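You operate a simulated robot arm through the tools that you are given. There is no shell and no other tool. Be economical: measure what you need, move in short steps, check, and stop when the job is done.

You run a simulated robot arm. Do the job below in one go: nothing can be reset, and whatever is moved stays where it is left.

JOB
Unwrap the loop stub and clamp the purple adapter on it with the orange gasket.
Fine: wrap into the purple tub; wing nut tight.

It is judged by the outcome, as a careful person would: the job done as asked, and still so three seconds after it is handed in. It fails if anything else is knocked over, pushed out of place, dropped, spilled or broken.

ROBOT AND FRAMES
A 7-joint arm with a two-finger parallel gripper on a trunk, on a base that drives. Base frame: it is fixed to the floor where the robot stands at the start and does not move with it; the origin is under the middle of the robot, x ahead of it, y to its left, z up. Lengths are in mm, angles in rad, forces in N, time in s.
With the tool pointing down near the work surface it reaches from about 100 to 760 mm from the robot's upright axis, wherever it stands. Its first joint turns from -2.897 to 2.897 rad. Places, roughly: face of the loop stub [500, 100, 900]; groove of the loop stub [500, 100, 900]; loop clamp [500, 0, 1000]; loop stub [500, 200, 900]; loop wing nut [500, 200, 1000]; loop wrap [500, 100, 900]; loop wrap (9x12x2 cm) [500, 100, 900]; purple tub [400, -100, 800]; spare wrap [500, 300, 900]; spare wrap (8x11x2 cm) [500, 300, 900]. Payload 3.43 kg.
Tool frame: the origin (TCP) lies between the finger pads and is the grasp point; the fingertips stand 34 mm ahead of it; z points along the fingers, y is the line along which they close. The gripper opens to 128 mm. The fingers are 24 mm wide and 12 mm thick; the gripper's body (48 by 130 mm) begins 96 mm behind the TCP.
Orientation is that of the tool frame in the base frame, as a unit quaternion [w, x, y, z]. With the fingers straight down and closing along the base's y, the tool's x points along the base's -x, its y along +y and its z along -z.

CONTROLS
- The arm moves only by the tool send_rows. Its argument "motion" is a list of rows, each a list of 3 entries, a list of its own where there are three numbers: the shift along the base's x, y, z in units of 50 mm (1.0 is 50 mm), then the turn, a rotation vector about the base's x, y, z in units of 4 degrees (1.0 is 4 degrees), then the opening in per cent of the stroke, from 0 (shut) to 100 (fully open). In form: [[[x, y, z], [wx, wy, wz], jaw], ...]. A call has 1 to 12 rows; each row shifts and turns the commanded pose from where the row before left it. A call with a number of a shift or a turn outside -1 to 1 is refused whole. Rows are played at 5 a second. More than 50 mm and 0.15 rad between two rows, or a gripper value outside its range, and nothing of the call is played. A pose out of reach is approached as far as the arm can. The call stops where the force on the tool passes 90 N (or 10 N more than at its start, if that is more) or the arm is blocked; 0.2 s more then pass. The fingers move at their own pace (about 153 mm/s each) and stop on an object; they squeeze with about 38 N. The grip force told is the motor's: it shows also when the fingers shut on nothing. Time passes only in rows, and 0.2 s behind the last, so rows that do not move let the fingers close. It gives the time, the measured TCP pose, the force on the tool (base axes), the opening and the grip force at its end, in the units of the frame above (readings bear some noise), with the torque about the TCP (base axes, N m) and any sound that the robot's microphone picked up, and new pictures: "views" is both (left out), scene, wrist or none.
- Cameras (640 x 400 px; columns grow to the right, rows downward): "scene" is now at [182.7, 70.2, 1545.3]; the picture's right is [0.23, -0.97, 0.00], its down [-0.80, -0.19, -0.57] and it looks along [0.56, 0.13, -0.82] (base axes); focal length 285 px, centre (320, 200). "wrist" rides on the gripper at [76, -11, -160] in the tool frame; the picture's right is [0.15, 0.99, 0.00], its down [-0.88, 0.13, -0.46] and it looks along [-0.45, 0.07, 0.89] (tool axes); focal length 234 px, centre (320, 200). There is no depth. A picture from a camera that has moved, and an enlarged one, comes with that camera's place and axes in the base frame and with its lens.
- base_move(legs): drives the robot by 1 to 6 legs, each [ahead, turn to the left] in mm and rad, along the robot's own axes; the way and the turn of a leg run together, so that a leg with both is an arc; at most 1500 mm and 3.142 rad a leg. The arm and the cameras ride along, it lands a little off, and it stops where it bumps. It gives what a move gives, and a new picture of the scene camera.
- pan_tilt(pan, tilt): turns the head with the scene camera to pan (to the left, within 2.304 rad either way) and tilt (down, from -0.506 to 1.204), counted from straight ahead of the robot. It gives what a move gives, and a new picture of the scene camera.
- close_up(camera, box): a new picture of the part [left, top, right, bottom] of that camera's present view, enlarged. The clock stands still meanwhile.
- close_job(): hands the job in; it is judged then, once.

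Go step by step. Nothing tells you exact positions but the pictures and the camera data: compare them with the known pose of the tool, close in by small moves and look again before you grip or let go. The budget is 120 turns and 260 pictures, counting those below and the enlarged ones. Unless the task says otherwise, let go and move clear before handing in.

The tools are called as a command line: name --argument value ..., lists and objects as JSON in quotes. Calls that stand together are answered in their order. send_rows: Moves the arm, as the interface text tells. Its arguments: {"type":"object","properties":{"motion":{"type":"array","items":{"type":"array"}},"views":{"type":"string","enum":["both","scene","wrist","none"]}},"required":["motion"]} The other tools are called the same way: base_move (legs) drives the base; pan_tilt (pan, tilt) turns the head that bears the scene camera; close_up (camera, box) takes an enlarged picture of a part of a camera's view; close_job () hands the job in.

At the start:

```text
time_s: 0.0
ee_pos: [523.4, 250.5, 1223.7]
tool_rot: [0.001, -0.035, 0.999, -0.002]
wrist_force: [-1.9, 2.6, 0.8]
ft_torque: [-0.36, -0.15, 0.03]
width: 128.1
grip_force: 0.0
robot x, y, heading: [7.0, 50.7, 0.041]
head pan, tilt: [0.194, 0.963]
```

scene: 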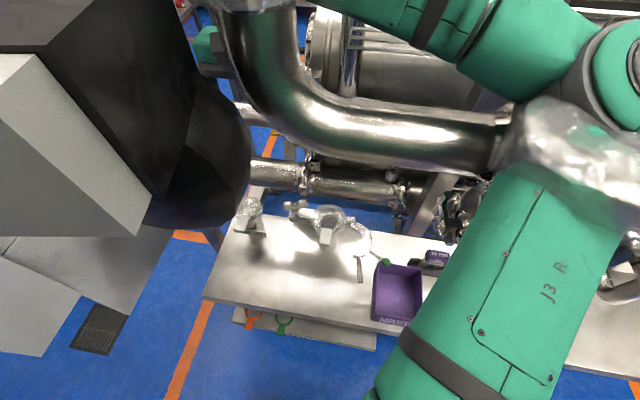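
wrist: 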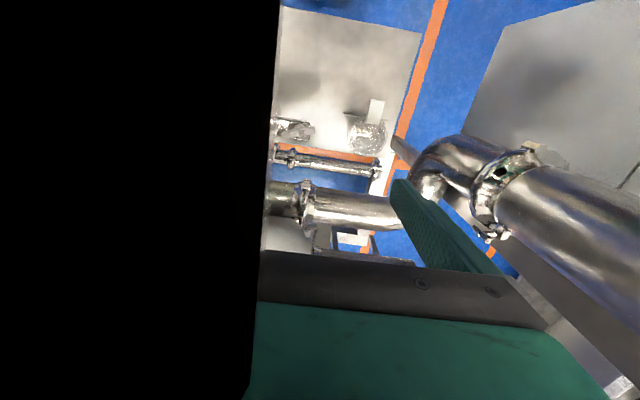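

I see a bench with a purple tub, wrapped stubs and gaskets hanging below; the arm hides part of it. I'll take close looks first.

close_up --camera "scene" --box '[190, 180, 480, 360]'

close_up --camera "scene" --box '[230, 190, 390, 290]'

```text
2.21 times, centred on (335, 270) of scene
camera zoom: at [182.7, 70.2, 1545.3], right [0.23, -0.97, 0.0], down [-0.8, -0.19, -0.57], along [0.56, 0.13, -0.82], focal length 629 px, centre (287, 46)
```

zoom: 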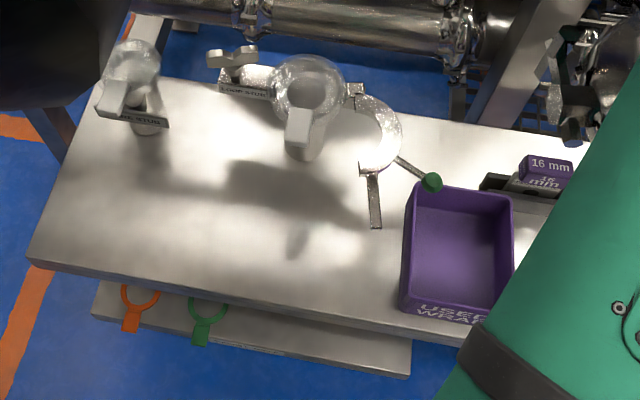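

```text
4.00 times, centred on (310, 240) of scene
camera zoom: at [182.7, 70.2, 1545.3], right [0.23, -0.97, 0.0], down [-0.8, -0.19, -0.57], along [0.56, 0.13, -0.82], focal length 1140 px, centre (360, 40)
```

zoom: 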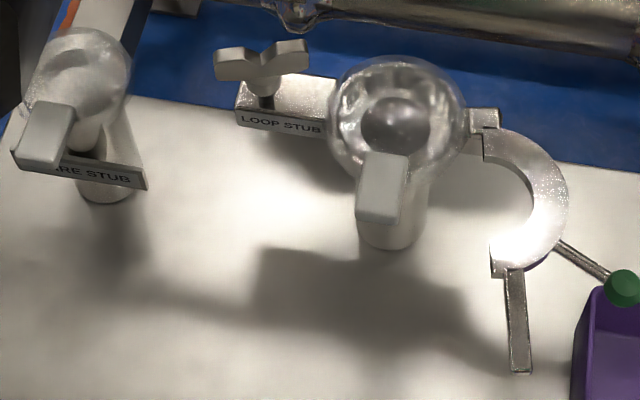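

The loop stub is the middle post, with a see-through wrap and grip tab, an open hinged clamp at right and a wing nut at left. The right side is hidden by the arm, so I look there.

pan_tilt --pan -0.5 --tilt 0.85

```text
time_s: 1.1
ee_pos: [523.0, 249.8, 1223.9]
tool_rot: [0.001, -0.036, 0.999, 0.0]
wrist_force: [0.2, -0.5, 0.2]
ft_torque: [0.01, -0.02, 0.01]
width: 128.2
grip_force: 0.2
robot x, y, heading: [6.1, 47.5, 0.047]
head pan, tilt: [-0.499, 0.85]
camera scene: at [182.6, 16.9, 1553.8], right [-0.44, -0.9, 0.0], down [-0.67, 0.33, -0.66], along [0.59, -0.29, -0.75], focal length 285 px, centre (320, 200)
```

scene: 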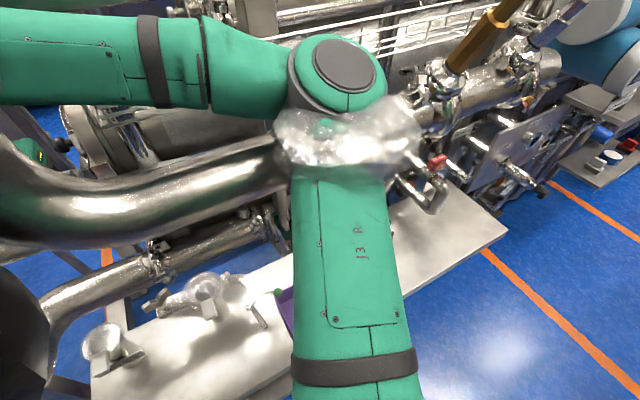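

The arm's own elbow covers the right. I look at the left and higher up to understand what is the arm and what is plant piping.

pan_tilt --pan 0.5 --tilt 0.4

pan_tilt --pan -0.4 --tilt 0.1

```text
time_s: 2.3
ee_pos: [523.2, 248.3, 1222.9]
tool_rot: [0.0, -0.036, 0.999, 0.0]
wrist_force: [0.9, -0.2, 0.4]
ft_torque: [0.0, -0.01, -0.01]
width: 127.8
grip_force: 0.1
robot x, y, heading: [5.5, 48.8, 0.041]
head pan, tilt: [0.499, 0.4]
camera scene: at [191.7, 99.0, 1592.9], right [0.52, -0.86, 0.0], down [-0.33, -0.2, -0.92], along [0.79, 0.47, -0.39], focal length 285 px, centre (320, 200)
```

scene: 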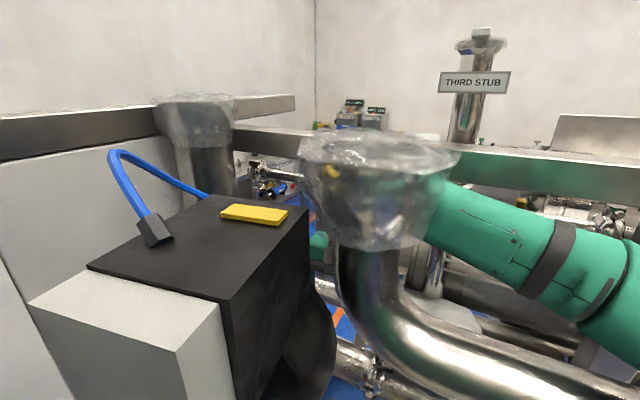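

```text
time_s: 3.5
ee_pos: [523.1, 249.3, 1224.0]
tool_rot: [0.001, -0.034, 0.999, 0.0]
wrist_force: [0.6, 0.1, -0.2]
ft_torque: [0.02, 0.07, 0.0]
width: 128.2
grip_force: 0.0
robot x, y, heading: [7.4, 47.7, 0.039]
head pan, tilt: [-0.4, 0.099]
camera scene: at [199.4, 19.1, 1620.8], right [-0.35, -0.94, 0.0], down [-0.09, 0.03, -0.99], along [0.93, -0.35, -0.1], focal length 285 px, centre (320, 200)
```

scene: 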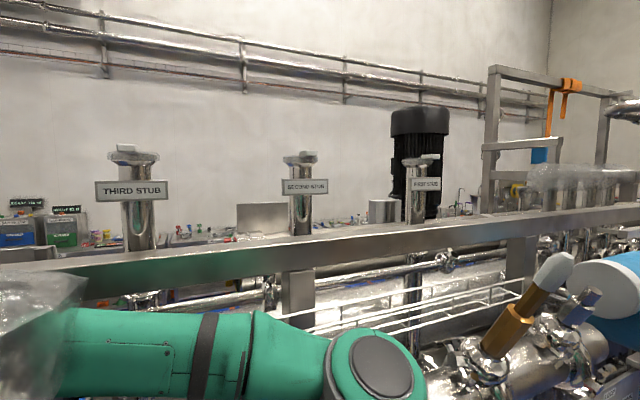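

I need to know whether the bent pipe and black box ride on the arm; I make a small upward move and compare.

send_rows --motion '[[[0, 0, 0.5], [0, 0, 0], 100], [[0, 0, 0.5], [0, 0, 0], 100]]' --views "both"

pan_tilt --pan 0.5 --tilt 0.4

```text
time_s: 4.1
ee_pos: [522.6, 248.1, 1276.3]
tool_rot: [0.001, -0.036, 0.999, -0.001]
wrist_force: [0.0, 0.1, 0.2]
ft_torque: [0.01, -0.01, 0.0]
width: 128.2
grip_force: 0.0
robot x, y, heading: [4.5, 45.8, 0.043]
head pan, tilt: [-0.4, 0.099]
camera scene: at [198.8, 18.9, 1620.9], right [-0.35, -0.94, 0.0], down [-0.09, 0.03, -1.0], along [0.93, -0.35, -0.1], focal length 285 px, centre (320, 200)
camera wrist: at [445.3, 231.0, 1434.0], right [-0.22, 0.98, 0.0], down [0.87, 0.19, 0.46], along [0.45, 0.1, -0.89], focal length 234 px, centre (320, 200)
```

scene: 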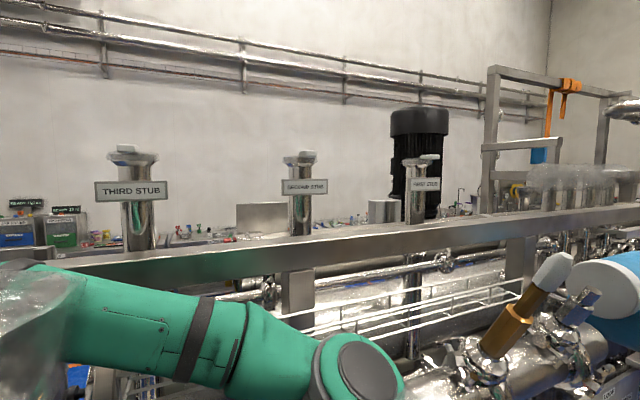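
wrist: 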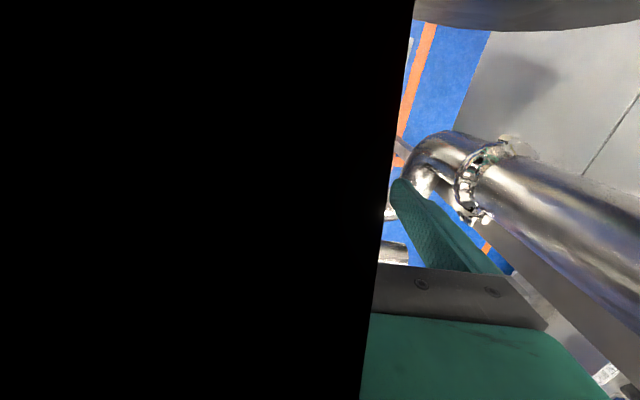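

```text
time_s: 5.3
ee_pos: [521.2, 247.5, 1274.5]
tool_rot: [0.001, -0.035, 0.999, 0.0]
wrist_force: [0.1, -0.4, 0.6]
ft_torque: [0.05, 0.0, 0.02]
width: 128.3
grip_force: 0.0
robot x, y, heading: [6.2, 44.5, 0.044]
head pan, tilt: [0.499, 0.4]
camera scene: at [190.9, 99.2, 1593.0], right [0.52, -0.86, 0.0], down [-0.33, -0.2, -0.92], along [0.79, 0.48, -0.39], focal length 285 px, centre (320, 200)
```

scene: 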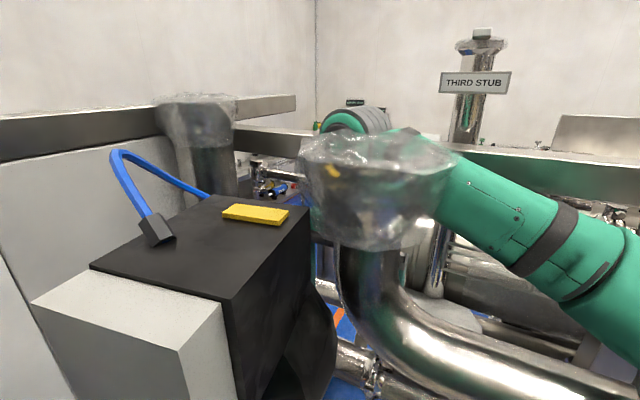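

The pipe and boxes did not move with the arm. I look further left and straight down to place them.

pan_tilt --pan 1.3 --tilt 0.7

pan_tilt --pan 0.1 --tilt 0.6

pan_tilt --pan -1.2 --tilt 0.7

```text
time_s: 6.5
ee_pos: [521.8, 247.7, 1274.1]
tool_rot: [0.0, -0.034, 0.999, 0.0]
wrist_force: [0.9, -0.3, -0.6]
ft_torque: [0.0, -0.01, 0.05]
width: 128.0
grip_force: 0.2
robot x, y, heading: [4.9, 48.1, 0.042]
head pan, tilt: [1.3, 0.7]
camera scene: at [131.4, 133.8, 1566.1], right [0.97, -0.23, 0.0], down [-0.15, -0.63, -0.77], along [0.17, 0.74, -0.64], focal length 285 px, centre (320, 200)
```

scene: 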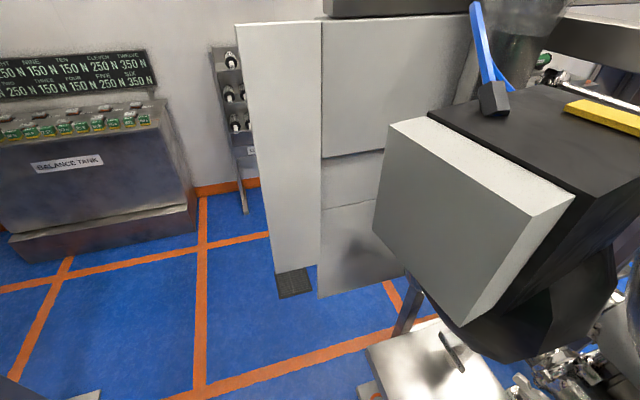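

```text
time_s: 7.9
ee_pos: [521.6, 248.3, 1274.8]
tool_rot: [0.001, -0.035, 0.999, 0.001]
wrist_force: [0.0, 0.0, 1.0]
ft_torque: [0.0, 0.01, -0.01]
width: 127.9
grip_force: 0.1
robot x, y, heading: [6.6, 49.6, 0.042]
head pan, tilt: [0.099, 0.6]
camera scene: at [200.0, 63.9, 1574.7], right [0.14, -0.99, 0.0], down [-0.56, -0.08, -0.83], along [0.82, 0.12, -0.56], focal length 285 px, centre (320, 200)
```

scene: 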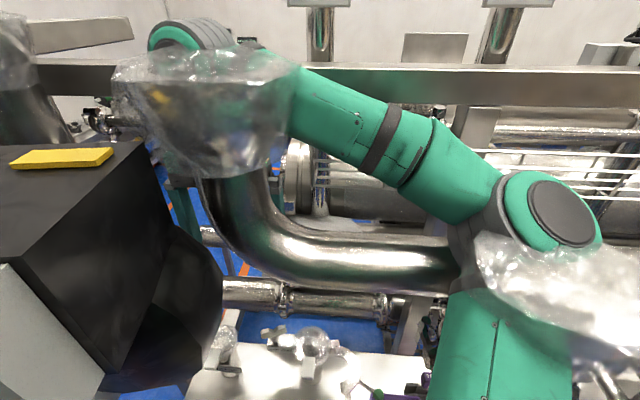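

```text
time_s: 9.3
ee_pos: [521.9, 249.1, 1276.1]
tool_rot: [0.0, -0.036, 0.999, 0.001]
wrist_force: [-0.6, 0.5, 0.7]
ft_torque: [-0.01, -0.01, -0.01]
width: 127.9
grip_force: 0.1
robot x, y, heading: [4.6, 47.4, 0.045]
head pan, tilt: [-1.201, 0.7]
camera scene: at [146.6, -26.5, 1566.1], right [-0.92, -0.4, 0.0], down [-0.26, 0.59, -0.77], along [0.31, -0.7, -0.64], focal length 285 px, centre (320, 200)
```

scene: 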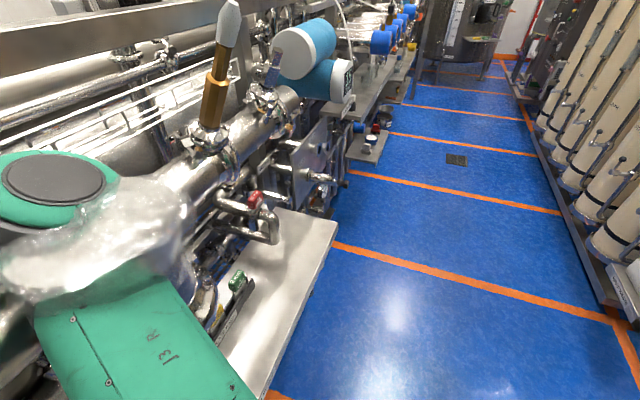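

A black box, a bent pipe and its bag stand between the head camera and the arm. I check with a tiny base move whether they are plant or part of the robot.

pan_tilt --pan 0.1 --tilt 0.6

base_move --legs '[[25, 0]]'

```text
time_s: 10.8
ee_pos: [522.8, 248.7, 1275.3]
tool_rot: [0.001, -0.036, 0.999, 0.0]
wrist_force: [-0.6, 0.5, -0.9]
ft_torque: [-0.01, 0.01, 0.0]
width: 128.0
grip_force: 0.1
robot x, y, heading: [5.1, 48.1, 0.046]
head pan, tilt: [0.099, 0.6]
camera scene: at [201.0, 64.2, 1574.7], right [0.14, -0.99, 0.0], down [-0.56, -0.08, -0.82], along [0.82, 0.12, -0.57], focal length 285 px, centre (320, 200)
```

scene: 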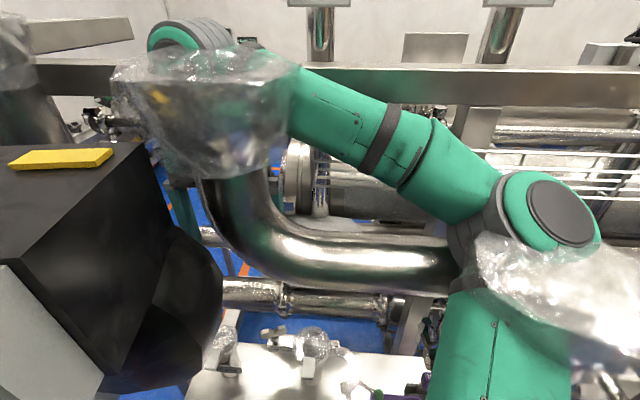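

```text
time_s: 11.6
ee_pos: [543.8, 249.4, 1276.1]
tool_rot: [0.0, -0.035, 0.999, 0.0]
wrist_force: [-0.2, 0.7, 0.9]
ft_torque: [0.02, -0.07, 0.01]
width: 128.0
grip_force: 0.2
robot x, y, heading: [27.9, 48.4, 0.042]
head pan, tilt: [0.099, 0.6]
camera scene: at [222.6, 64.8, 1574.8], right [0.14, -0.99, 0.0], down [-0.56, -0.08, -0.83], along [0.82, 0.12, -0.56], focal length 285 px, centre (320, 200)
```

scene: 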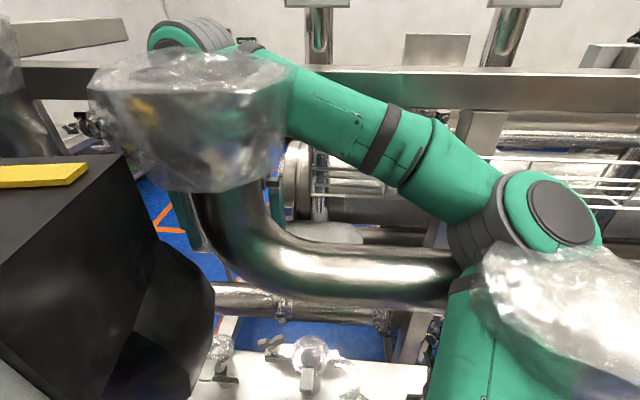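

They are world-fixed overhead plant, so the arm must stay on their far side. Now I look down at the bench from here.

pan_tilt --pan 0.1 --tilt 1.0

close_up --camera "scene" --box '[230, 200, 390, 300]'

close_up --camera "scene" --box '[340, 210, 500, 310]'

```text
time_s: 12.5
ee_pos: [545.0, 248.8, 1275.4]
tool_rot: [0.002, -0.034, 0.999, 0.0]
wrist_force: [0.4, 0.0, 0.5]
ft_torque: [0.02, 0.01, 0.0]
width: 128.2
grip_force: 0.0
robot x, y, heading: [28.4, 49.2, 0.049]
head pan, tilt: [0.099, 1.0]
camera scene: at [204.6, 62.2, 1542.8], right [0.14, -0.99, 0.0], down [-0.83, -0.12, -0.54], along [0.54, 0.08, -0.84], focal length 285 px, centre (320, 200)
```

scene: 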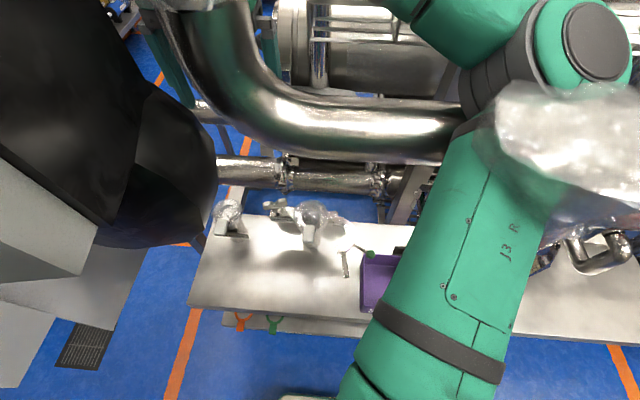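

```text
4.00 times, centred on (310, 250) of scene
camera zoom: at [204.6, 62.2, 1542.8], right [0.14, -0.99, 0.0], down [-0.83, -0.12, -0.54], along [0.54, 0.08, -0.84], focal length 1140 px, centre (360, 0)
```

zoom: 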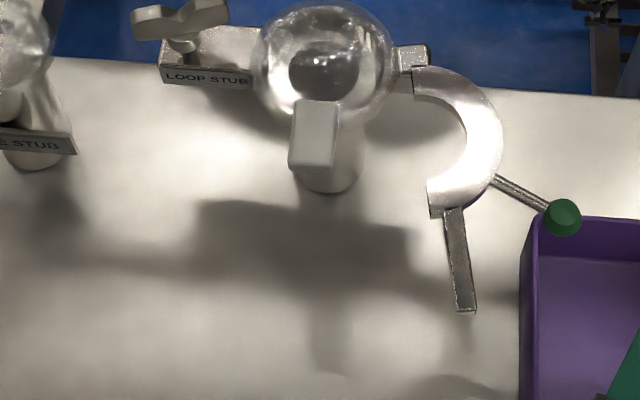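

```text
4.00 times, centred on (420, 260) of scene
camera zoom: at [204.6, 62.2, 1542.8], right [0.14, -0.99, 0.0], down [-0.83, -0.12, -0.54], along [0.54, 0.08, -0.84], focal length 1140 px, centre (-80, -40)
```

zoom: 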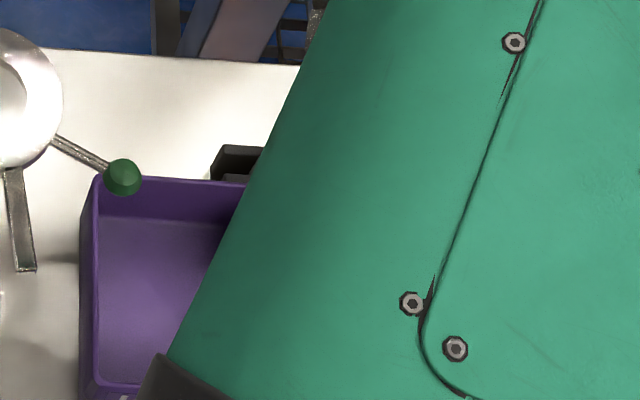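

The stub points up; its clamp's open half (green knob) swings in from the right and the wing nut is at left. I lower the arm in free space for a wrist-camera view.

send_rows --motion '[[[0, 0, -0.5], [0, 0, 0], 100], [[0, 0, -0.5], [0, 0, 0], 100], [[-0.3, 0, -0.6], [0, 0, 0], 100], [[-0.3, 0, -0.6], [0, 0, 0], 100]]' --views "both"

```text
time_s: 13.5
ee_pos: [512.6, 250.4, 1164.2]
tool_rot: [0.0, -0.036, 0.999, 0.0]
wrist_force: [0.6, 0.6, -0.2]
ft_torque: [0.02, -0.02, 0.01]
width: 127.9
grip_force: 0.0
robot x, y, heading: [26.7, 46.0, 0.044]
head pan, tilt: [0.099, 1.0]
camera scene: at [204.5, 62.1, 1542.7], right [0.14, -0.99, 0.0], down [-0.83, -0.12, -0.54], along [0.53, 0.08, -0.84], focal length 285 px, centre (320, 200)
camera wrist: at [437.4, 233.1, 1323.8], right [-0.22, 0.98, 0.0], down [0.87, 0.19, 0.46], along [0.45, 0.1, -0.89], focal length 234 px, centre (320, 200)
```

scene: 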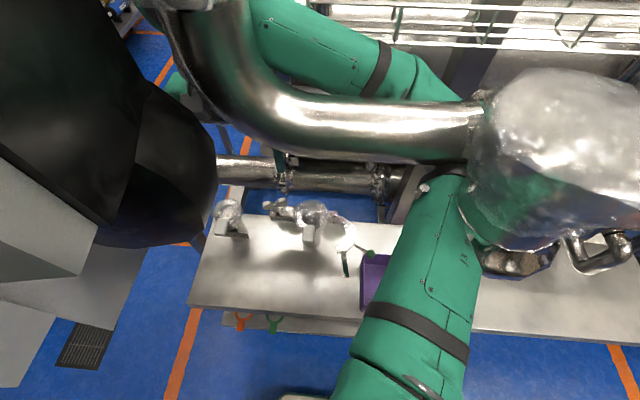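
wrist: 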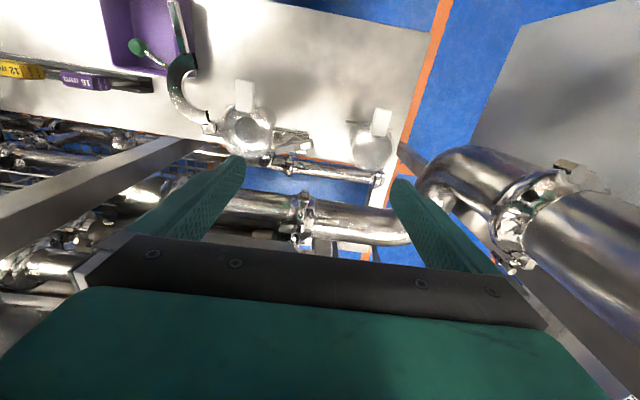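

Now the wrist camera sees the whole bench, including the yellow 12 mm and purple 16 mm adapters. I shift right to look closer.

send_rows --motion '[[[0, -0.7, 0], [0, 0, 0], 100], [[0, -0.7, 0], [0, 0, 0], 100], [[0, -0.7, 0], [0, 0, 0], 100], [[0, -0.7, -0.4], [0, 0, 0], 100]]' --views "both"

close_up --camera "wrist" --box '[160, 0, 480, 200]'

close_up --camera "wrist" --box '[0, 0, 320, 200]'

```text
time_s: 14.5
ee_pos: [515.0, 108.5, 1144.9]
tool_rot: [0.001, -0.034, 0.999, 0.0]
wrist_force: [0.2, 0.2, 0.1]
ft_torque: [-0.02, 0.01, -0.02]
width: 128.2
grip_force: 0.1
robot x, y, heading: [28.4, 44.0, 0.044]
head pan, tilt: [0.099, 1.0]
camera scene: at [204.6, 62.4, 1542.7], right [0.14, -0.99, 0.0], down [-0.83, -0.12, -0.54], along [0.53, 0.08, -0.84], focal length 285 px, centre (320, 200)
camera wrist: at [438.0, 90.8, 1304.5], right [-0.22, 0.98, 0.0], down [0.87, 0.19, 0.46], along [0.45, 0.1, -0.89], focal length 234 px, centre (320, 200)
```

scene: 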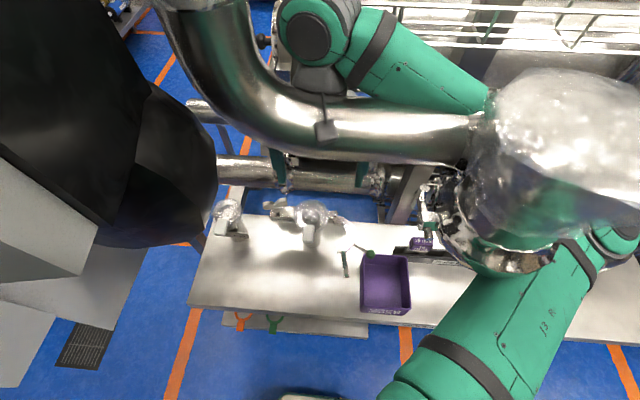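
wrist: 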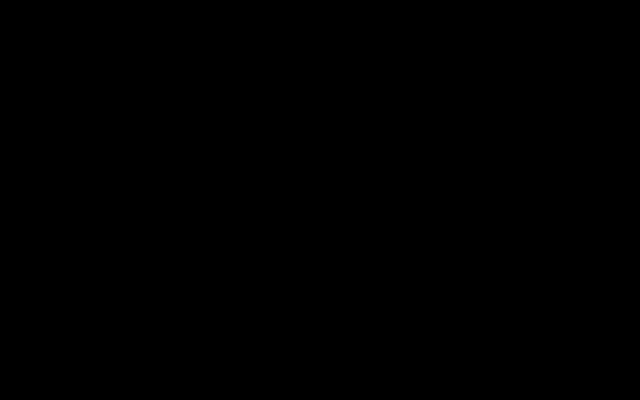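

```text
2.00 times, centred on (320, 100) of wrist
camera zoom: at [438.0, 90.8, 1304.5], right [-0.22, 0.98, 0.0], down [0.87, 0.19, 0.46], along [0.45, 0.1, -0.89], focal length 468 px, centre (320, 400)
```

zoom: 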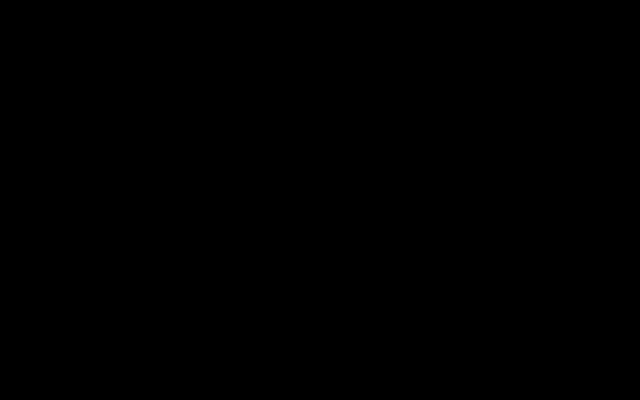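

```text
2.00 times, centred on (160, 100) of wrist
camera zoom: at [438.0, 90.8, 1304.5], right [-0.22, 0.98, 0.0], down [0.87, 0.19, 0.46], along [0.45, 0.1, -0.89], focal length 468 px, centre (640, 400)
```

zoom: 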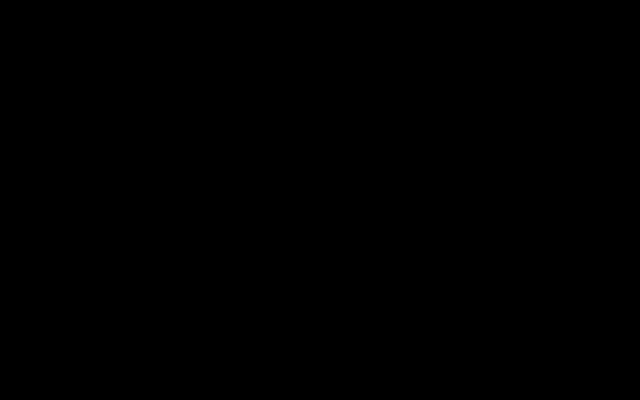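

The wrist camera is buried in the overhead pipe (no force felt). I go lower so it looks out beneath the pipe.

send_rows --motion '[[[0, 0, -0.5], [0, 0, 0], 100], [[0, 0, -0.5], [0, 0, 0], 100], [[0, 0, -0.4], [0, 0, 0], 100]]' --views "both"

close_up --camera "wrist" --box '[160, 0, 480, 200]'

close_up --camera "wrist" --box '[0, 0, 320, 200]'

```text
time_s: 15.3
ee_pos: [514.2, 107.9, 1075.3]
tool_rot: [0.001, -0.035, 0.999, 0.0]
wrist_force: [-0.5, 0.4, 0.3]
ft_torque: [0.01, 0.0, 0.04]
width: 127.7
grip_force: 0.0
robot x, y, heading: [27.3, 44.9, 0.047]
head pan, tilt: [0.099, 1.0]
camera scene: at [204.5, 62.1, 1542.7], right [0.14, -0.99, 0.0], down [-0.83, -0.12, -0.54], along [0.53, 0.08, -0.84], focal length 285 px, centre (320, 200)
camera wrist: at [437.0, 91.1, 1234.5], right [-0.22, 0.98, 0.0], down [0.87, 0.19, 0.46], along [0.45, 0.1, -0.89], focal length 234 px, centre (320, 200)
```

scene: 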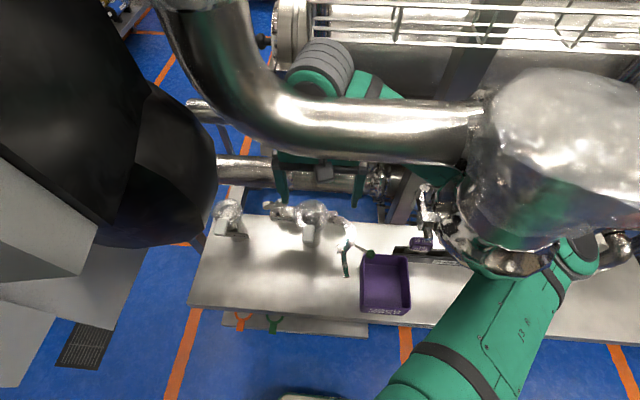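
wrist: 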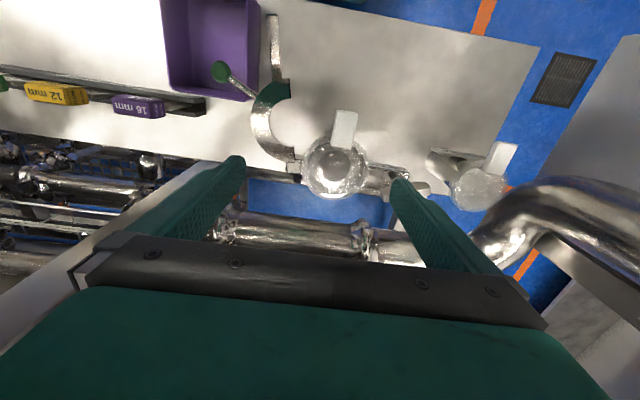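

```text
2.00 times, centred on (320, 100) of wrist
camera zoom: at [437.0, 91.1, 1234.5], right [-0.22, 0.98, 0.0], down [0.87, 0.19, 0.46], along [0.45, 0.1, -0.89], focal length 468 px, centre (320, 400)
```

zoom: 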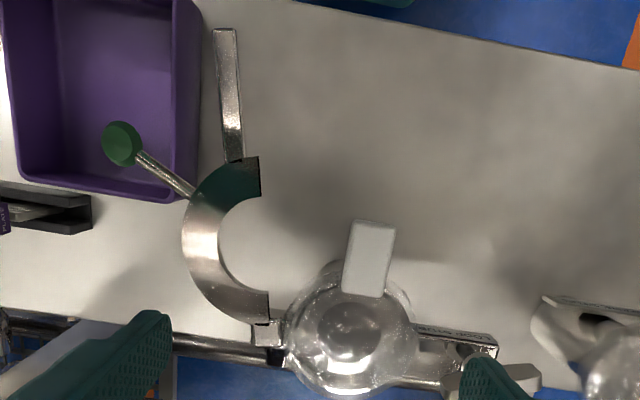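

```text
2.00 times, centred on (160, 100) of wrist
camera zoom: at [437.0, 91.1, 1234.5], right [-0.22, 0.98, 0.0], down [0.87, 0.19, 0.46], along [0.45, 0.1, -0.89], focal length 468 px, centre (640, 400)
```

zoom: 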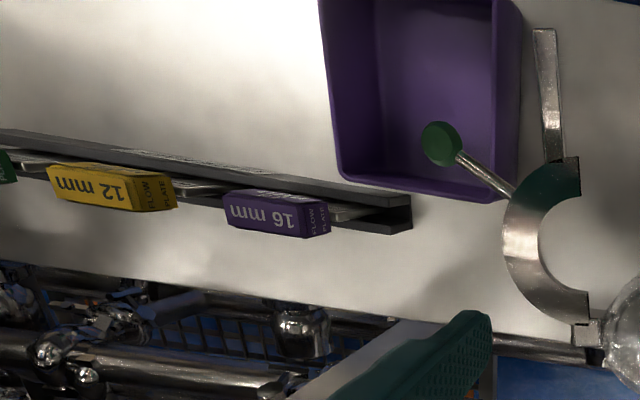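

Triangulated: wrap centre ≈ (536,134,928) with its tab toward the robot at ≈ (484,132,928); tub centre ≈ (425,-75); knob ≈ (454,-25,915). I move above the tab for a closer look.

send_rows --motion '[[[-0.3, 0.25, -0.5], [0, 0, 0], 50], [[-0.3, 0.25, -0.5], [0, 0, 0], 50]]' --views "both"

close_up --camera "wrist" --box '[220, 80, 476, 240]'

close_up --camera "scene" --box '[260, 180, 388, 260]'

```text
time_s: 15.9
ee_pos: [485.3, 132.5, 1024.6]
tool_rot: [0.001, -0.035, 0.999, 0.0]
wrist_force: [0.6, -0.3, -0.4]
ft_torque: [0.0, -0.01, 0.01]
width: 64.1
grip_force: 0.0
robot x, y, heading: [28.7, 51.4, 0.043]
head pan, tilt: [0.099, 1.0]
camera scene: at [204.5, 62.0, 1542.7], right [0.14, -0.99, 0.0], down [-0.83, -0.12, -0.54], along [0.53, 0.08, -0.84], focal length 285 px, centre (320, 200)
camera wrist: at [408.3, 116.9, 1183.7], right [-0.22, 0.98, 0.0], down [0.87, 0.19, 0.46], along [0.45, 0.1, -0.89], focal length 234 px, centre (320, 200)
```

scene: 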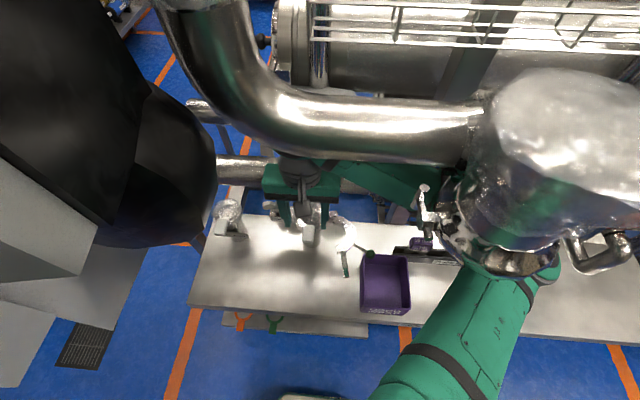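
wrist: 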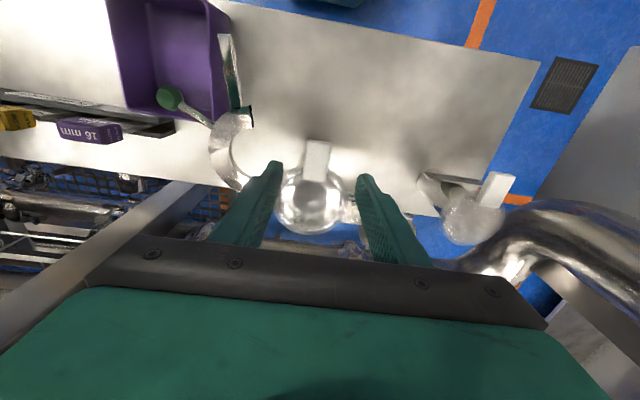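

```text
2.50 times, centred on (348, 160) of wrist
camera zoom: at [408.3, 116.9, 1183.7], right [-0.22, 0.98, 0.0], down [0.87, 0.19, 0.46], along [0.45, 0.1, -0.89], focal length 585 px, centre (250, 300)
```

zoom: 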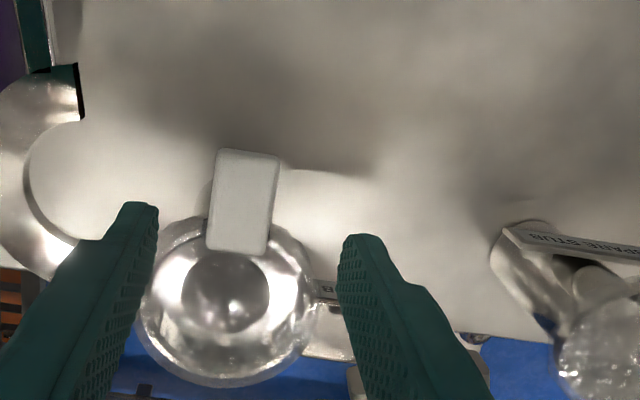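

```text
5.00 times, centred on (324, 220) of scene
camera zoom: at [204.5, 62.0, 1542.7], right [0.14, -0.99, 0.0], down [-0.83, -0.12, -0.54], along [0.53, 0.08, -0.84], focal length 1426 px, centre (300, 100)
```

zoom: 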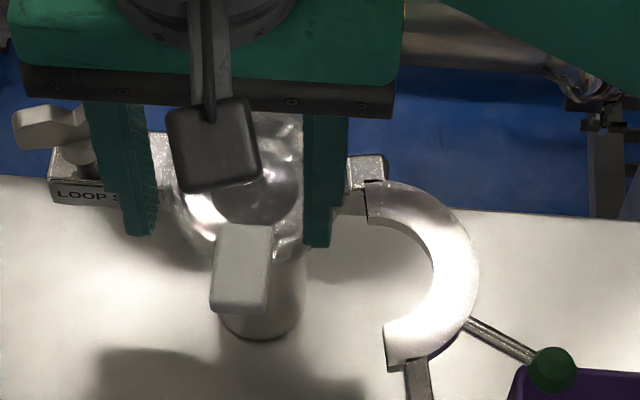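

The tab's top is at ≈ (479,131,960), about 24 mm wide. I descend on it and close.

send_rows --motion '[[[-0.2, 0, -0.5], [0, 0, 0], 50], [[0, 0, -0.5], [0, 0, 0], 50], [[0, 0, -0.4], [0, 0, 0], 50]]' --views "wrist"

close_up --camera "scene" --box '[260, 180, 388, 260]'

```text
time_s: 16.7
ee_pos: [474.3, 133.2, 953.7]
tool_rot: [0.0, -0.036, 0.999, 0.0]
wrist_force: [0.8, 0.4, 0.3]
ft_torque: [0.01, -0.01, 0.01]
width: 64.1
grip_force: 0.2
robot x, y, heading: [28.2, 47.3, 0.042]
head pan, tilt: [0.099, 1.0]
camera wrist: at [398.6, 116.7, 1112.7], right [-0.22, 0.98, 0.0], down [0.87, 0.19, 0.46], along [0.45, 0.1, -0.89], focal length 234 px, centre (320, 200)
```

wrist: 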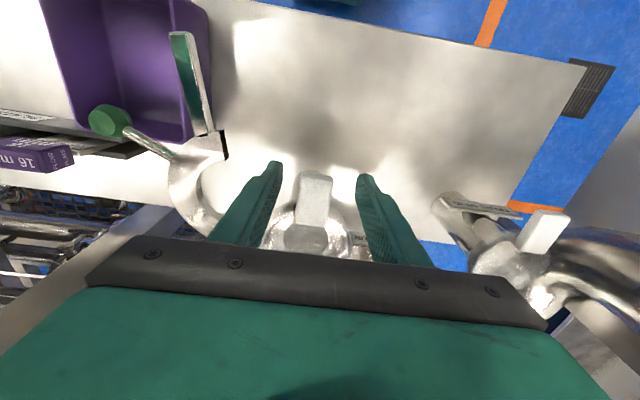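

```text
5.00 times, centred on (324, 220) of scene
camera zoom: at [204.5, 62.1, 1542.7], right [0.14, -0.99, 0.0], down [-0.83, -0.12, -0.54], along [0.53, 0.08, -0.84], focal length 1426 px, centre (300, 100)
```

zoom: 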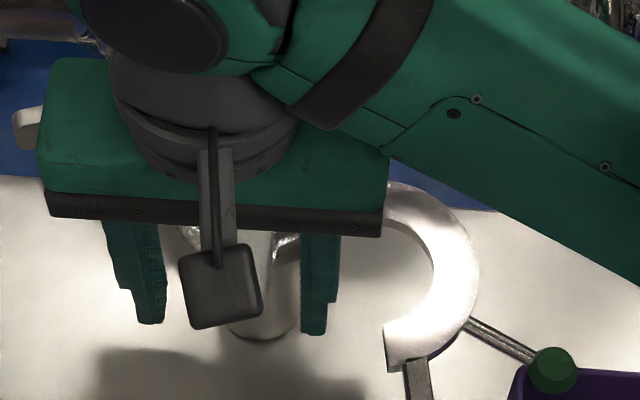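

The tab sits between the fingers; I close and lift gently.

send_rows --motion '[[[0, 0, 0], [0, 0, 0], 0], [[0, 0, 0], [0, 0, 0], 0], [[0, 0, 0], [0, 0, 0], 0]]' --views "wrist"

send_rows --motion '[[[0, 0, 0.3], [0, 0, 0], 0], [[0, 0, 0.3], [0, 0, 0], 0], [[0, 0, 0.4], [0, 0, 0], 0]]' --views "both"

```text
time_s: 17.5
ee_pos: [475.5, 133.4, 954.5]
tool_rot: [0.0, -0.036, 0.999, 0.0]
wrist_force: [0.1, 0.1, -0.1]
ft_torque: [-0.04, 0.0, 0.0]
width: 23.1
grip_force: 38.0
robot x, y, heading: [29.2, 49.2, 0.043]
head pan, tilt: [0.099, 1.0]
camera wrist: at [398.6, 116.6, 1112.9], right [-0.22, 0.98, 0.0], down [0.87, 0.19, 0.46], along [0.45, 0.1, -0.89], focal length 234 px, centre (320, 200)
```

wrist: 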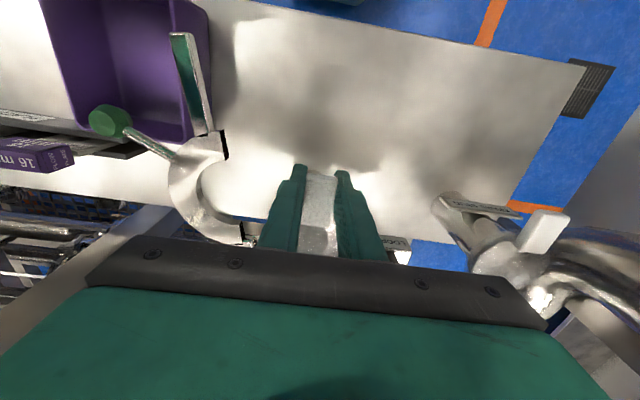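

```text
time_s: 18.3
ee_pos: [475.2, 132.5, 1004.2]
tool_rot: [0.002, -0.035, 0.999, -0.001]
wrist_force: [-0.8, 0.6, -0.4]
ft_torque: [0.01, -0.01, 0.02]
width: 23.0
grip_force: 37.8
robot x, y, heading: [31.0, 47.3, 0.041]
head pan, tilt: [0.099, 1.0]
camera scene: at [204.5, 62.1, 1542.7], right [0.14, -0.99, 0.0], down [-0.83, -0.12, -0.54], along [0.53, 0.08, -0.84], focal length 285 px, centre (320, 200)
camera wrist: at [398.6, 115.6, 1163.7], right [-0.22, 0.98, 0.0], down [0.87, 0.19, 0.46], along [0.45, 0.1, -0.89], focal length 234 px, centre (320, 200)
```

scene: 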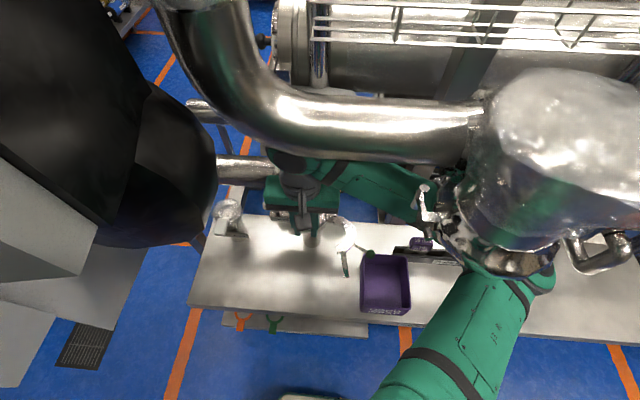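
wrist: 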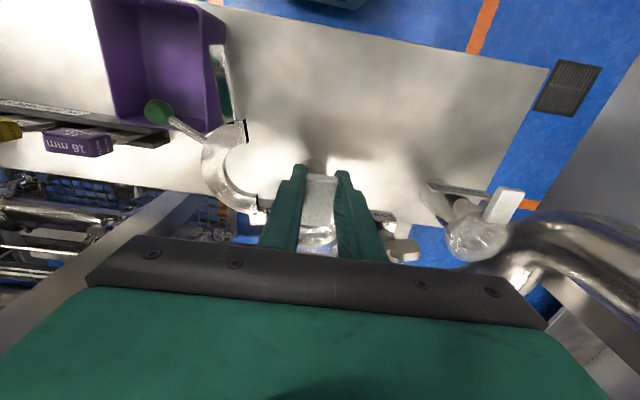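

The wrap came free without resistance. I carry it low (staying under the overhead pipe) toward the tub.

send_rows --motion '[[[-0.35, -0.68, 0], [0, 0, 0], 0], [[-0.35, -0.68, 0], [0, 0, 0], 0], [[-0.35, -0.68, 0], [0, 0, 0], 0], [[-0.35, -0.68, 0], [0, 0, 0], 0], [[-0.35, -0.68, 0], [0, 0, 0], 0], [[-0.35, -0.6, 0], [0, 0, 0], 0]]' --views "both"

close_up --camera "scene" --box '[310, 220, 470, 320]'

close_up --camera "wrist" --box '[200, 120, 440, 270]'

```text
time_s: 19.7
ee_pos: [380.0, -69.4, 1005.4]
tool_rot: [0.0, -0.036, 0.999, 0.0]
wrist_force: [0.7, 0.0, -0.1]
ft_torque: [-0.04, 0.05, 0.02]
width: 23.3
grip_force: 38.2
out of reach, approached as far as the arm can: row 5, 6
robot x, y, heading: [26.8, 47.5, 0.042]
head pan, tilt: [0.099, 1.0]
camera scene: at [204.7, 62.2, 1542.7], right [0.14, -0.99, 0.0], down [-0.83, -0.12, -0.54], along [0.53, 0.08, -0.84], focal length 285 px, centre (320, 200)
camera wrist: at [304.1, -87.4, 1164.0], right [-0.22, 0.98, 0.0], down [0.87, 0.19, 0.46], along [0.45, 0.1, -0.89], focal length 234 px, centre (320, 200)
```

scene: 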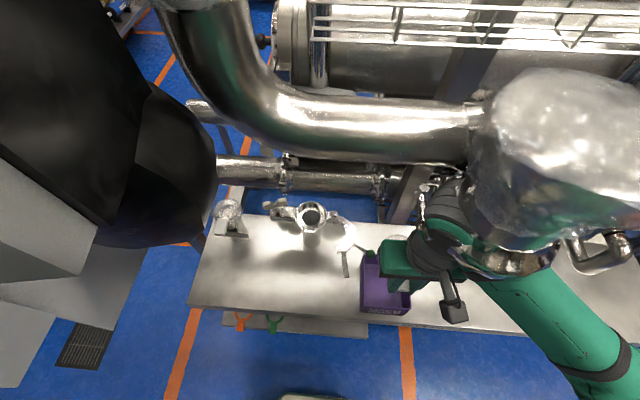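
wrist: 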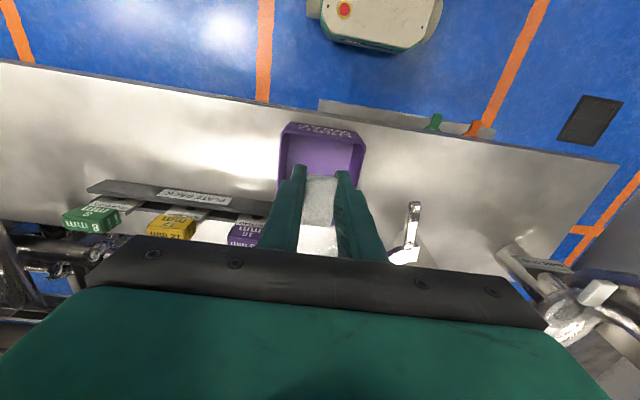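

```text
4.00 times, centred on (390, 270) of scene
camera zoom: at [204.7, 62.2, 1542.7], right [0.14, -0.99, 0.0], down [-0.83, -0.12, -0.54], along [0.53, 0.08, -0.84], focal length 1140 px, centre (40, -80)
```

zoom: 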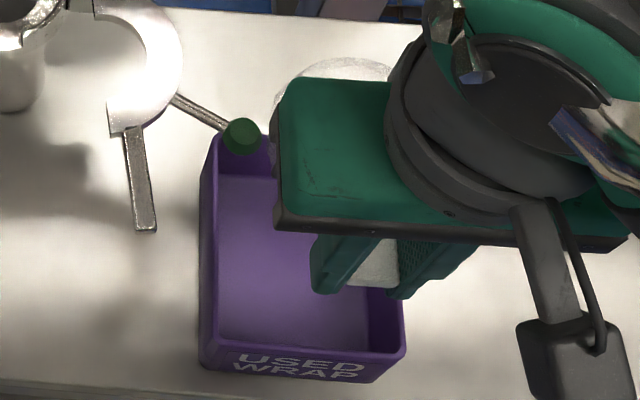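

```text
2.67 times, centred on (320, 195) of wrist
camera zoom: at [304.1, -87.4, 1164.0], right [-0.22, 0.98, 0.0], down [0.87, 0.19, 0.46], along [0.45, 0.1, -0.89], focal length 624 px, centre (320, 213)
```

zoom: 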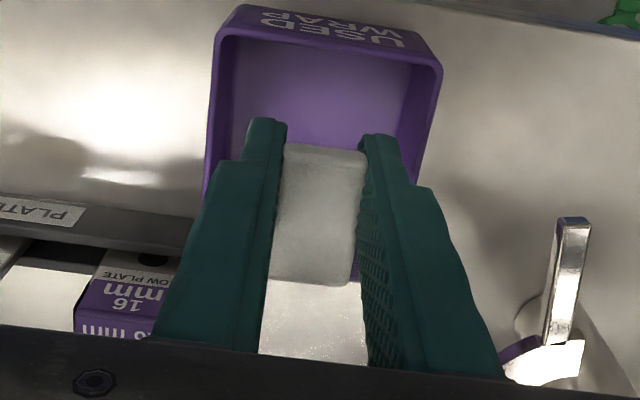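

The wrap is held above the tub; the tub rim spans about x 368–490, y −122…−7, and the knob is close at (452,-12,952). I tilt the wrap 20° nose-down so it fits, then recheck.

send_rows --motion '[[[0, 0, 0], [0, 1, 0], 0], [[0, 0, 0], [0, 1, 0], 0], [[0, 0, 0], [0, 1, 0], 0], [[0, 0, 0], [0, 1, 0], 0], [[0, 0, 0], [0, 1, 0], 0]]' --views "both"

close_up --camera "scene" --box '[310, 220, 470, 320]'

close_up --camera "wrist" --box '[200, 120, 440, 270]'

```text
time_s: 20.9
ee_pos: [380.0, -70.3, 1004.8]
tool_rot: [-0.173, -0.035, 0.984, 0.006]
wrist_force: [0.1, -0.5, -1.0]
ft_torque: [-0.01, 0.0, 0.02]
width: 23.3
grip_force: 37.8
robot x, y, heading: [25.4, 49.5, 0.047]
head pan, tilt: [0.099, 1.0]
camera scene: at [204.4, 62.0, 1542.7], right [0.14, -0.99, 0.0], down [-0.83, -0.12, -0.54], along [0.53, 0.08, -0.84], focal length 285 px, centre (320, 200)
camera wrist: at [363.1, -87.4, 1180.2], right [-0.2, 0.98, 0.07], down [0.97, 0.19, 0.13], along [0.11, 0.1, -0.99], focal length 234 px, centre (320, 200)
```

scene: 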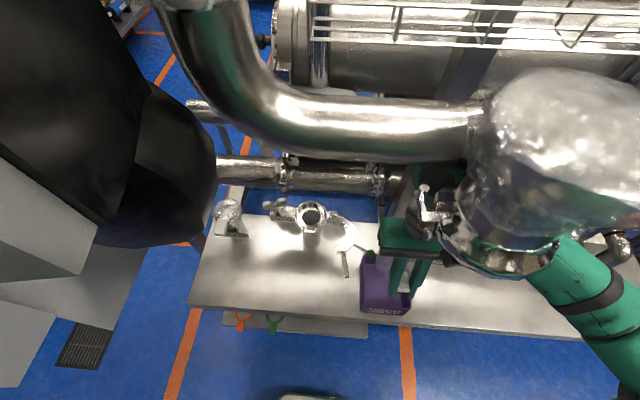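
wrist: 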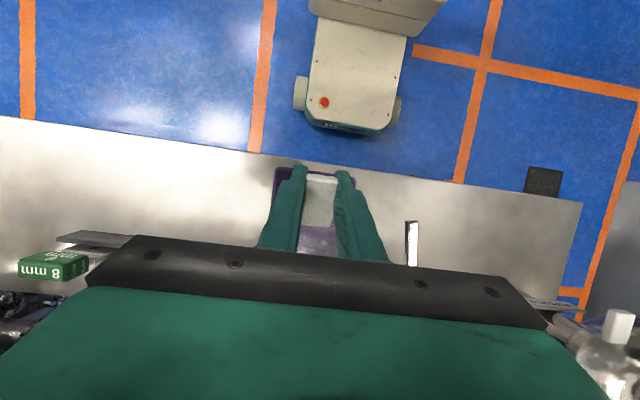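

```text
4.00 times, centred on (390, 270) of scene
camera zoom: at [204.4, 62.0, 1542.7], right [0.14, -0.99, 0.0], down [-0.83, -0.12, -0.54], along [0.53, 0.08, -0.84], focal length 1140 px, centre (40, -80)
```

zoom: 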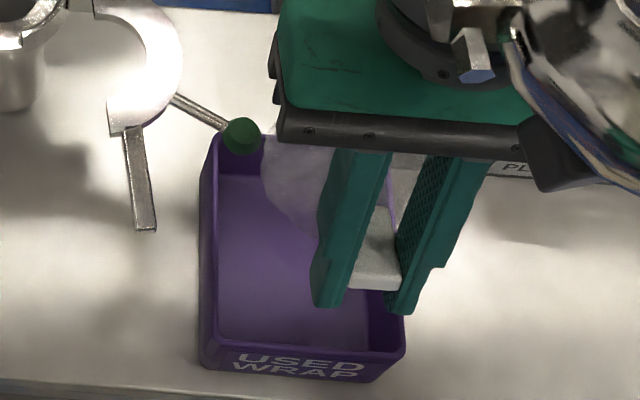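

```text
2.67 times, centred on (320, 195) of wrist
camera zoom: at [363.1, -87.4, 1180.2], right [-0.2, 0.98, 0.07], down [0.97, 0.19, 0.13], along [0.11, 0.1, -0.99], focal length 624 px, centre (320, 213)
```

zoom: 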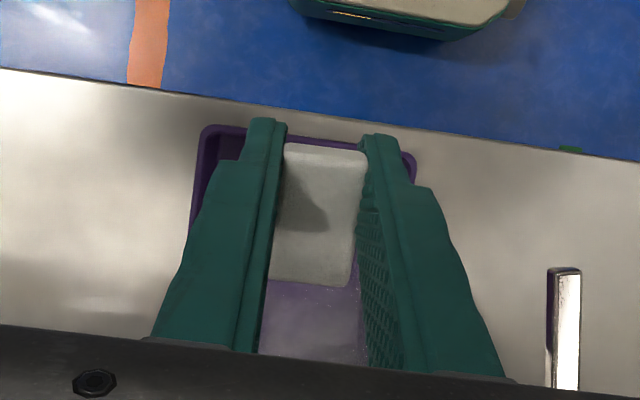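

Aligned; I first step right to clear the knob, descend past it, and check.

send_rows --motion '[[[-0.1, -0.16, 0], [0, 0, 0], 0], [[0, 0, -0.4], [0, 0, 0], 0], [[0, 0, -0.4], [0, 0, 0], 0], [[0, 0, -0.3], [0, 0, 0], 0]]' --views "none"

close_up --camera "scene" --box '[310, 220, 470, 320]'

close_up --camera "wrist" --box '[200, 120, 440, 270]'

```text
time_s: 21.9
ee_pos: [377.6, -78.2, 950.4]
tool_rot: [-0.172, -0.035, 0.984, 0.007]
wrist_force: [0.2, 0.0, 0.4]
ft_torque: [0.03, -0.02, 0.0]
width: 23.3
grip_force: 38.2
robot x, y, heading: [28.9, 51.3, 0.043]
head pan, tilt: [0.099, 1.0]
```

```text
4.00 times, centred on (390, 270) of scene
camera zoom: at [204.5, 62.1, 1542.7], right [0.14, -0.99, 0.0], down [-0.83, -0.12, -0.54], along [0.53, 0.08, -0.84], focal length 1140 px, centre (40, -80)
```

zoom: 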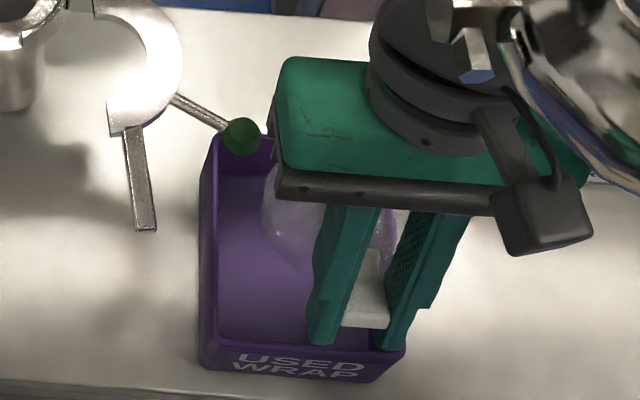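

```text
2.67 times, centred on (320, 195) of wrist
camera zoom: at [359.6, -96.2, 1125.2], right [-0.2, 0.98, 0.07], down [0.97, 0.19, 0.13], along [0.12, 0.1, -0.99], focal length 624 px, centre (320, 213)
```

zoom: 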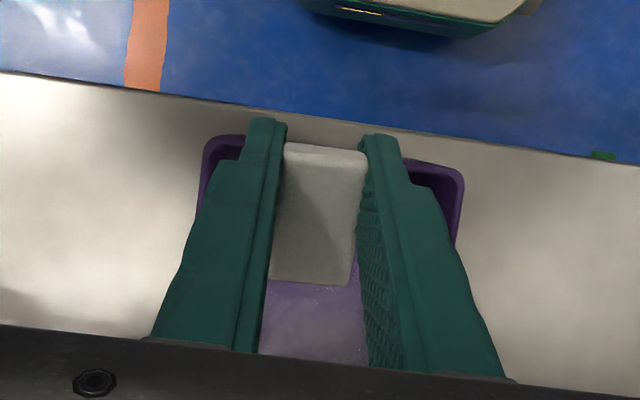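

Past the knob; now centre over the tub and lower to rim height.

send_rows --motion '[[[0.2, 0.12, -0.3], [0, 0, 0], 0], [[0.05, 0, -0.4], [0, 0, 0], 0], [[0, 0, -0.3], [0, 0, 0], 0]]' --views "none"

close_up --camera "scene" --box '[310, 220, 470, 320]'

close_up --camera "wrist" --box '[200, 120, 440, 270]'

```text
time_s: 22.7
ee_pos: [388.8, -72.9, 900.8]
tool_rot: [-0.173, -0.035, 0.984, 0.005]
wrist_force: [0.4, 0.4, 0.9]
ft_torque: [0.0, 0.0, 0.0]
width: 23.1
grip_force: 37.7
robot x, y, heading: [30.5, 47.4, 0.042]
head pan, tilt: [0.099, 1.0]
```

```text
4.00 times, centred on (390, 270) of scene
camera zoom: at [204.5, 62.1, 1542.7], right [0.14, -0.99, 0.0], down [-0.83, -0.12, -0.54], along [0.53, 0.08, -0.84], focal length 1140 px, centre (40, -80)
```

zoom: 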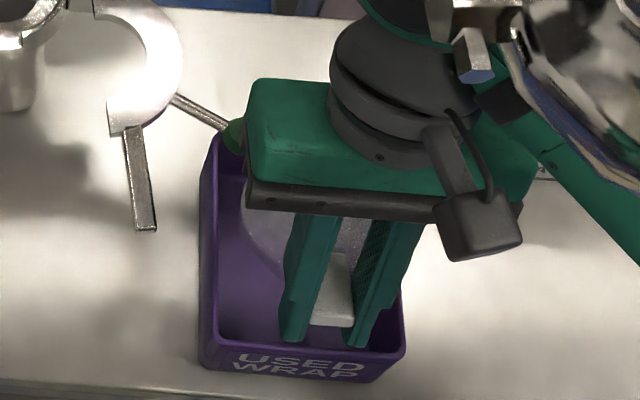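

```text
2.67 times, centred on (320, 195) of wrist
camera zoom: at [371.0, -89.8, 1076.2], right [-0.2, 0.98, 0.07], down [0.97, 0.19, 0.13], along [0.12, 0.1, -0.99], focal length 624 px, centre (320, 213)
```

zoom: 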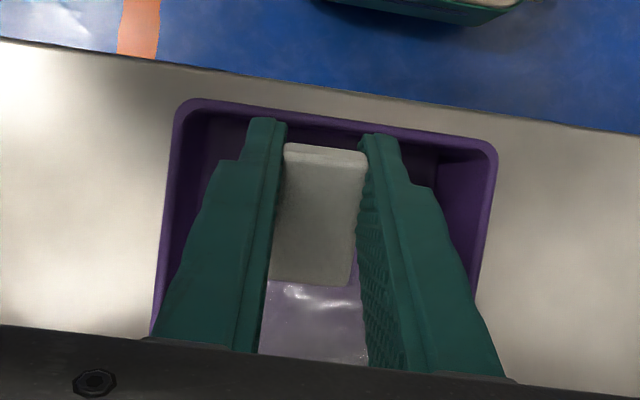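

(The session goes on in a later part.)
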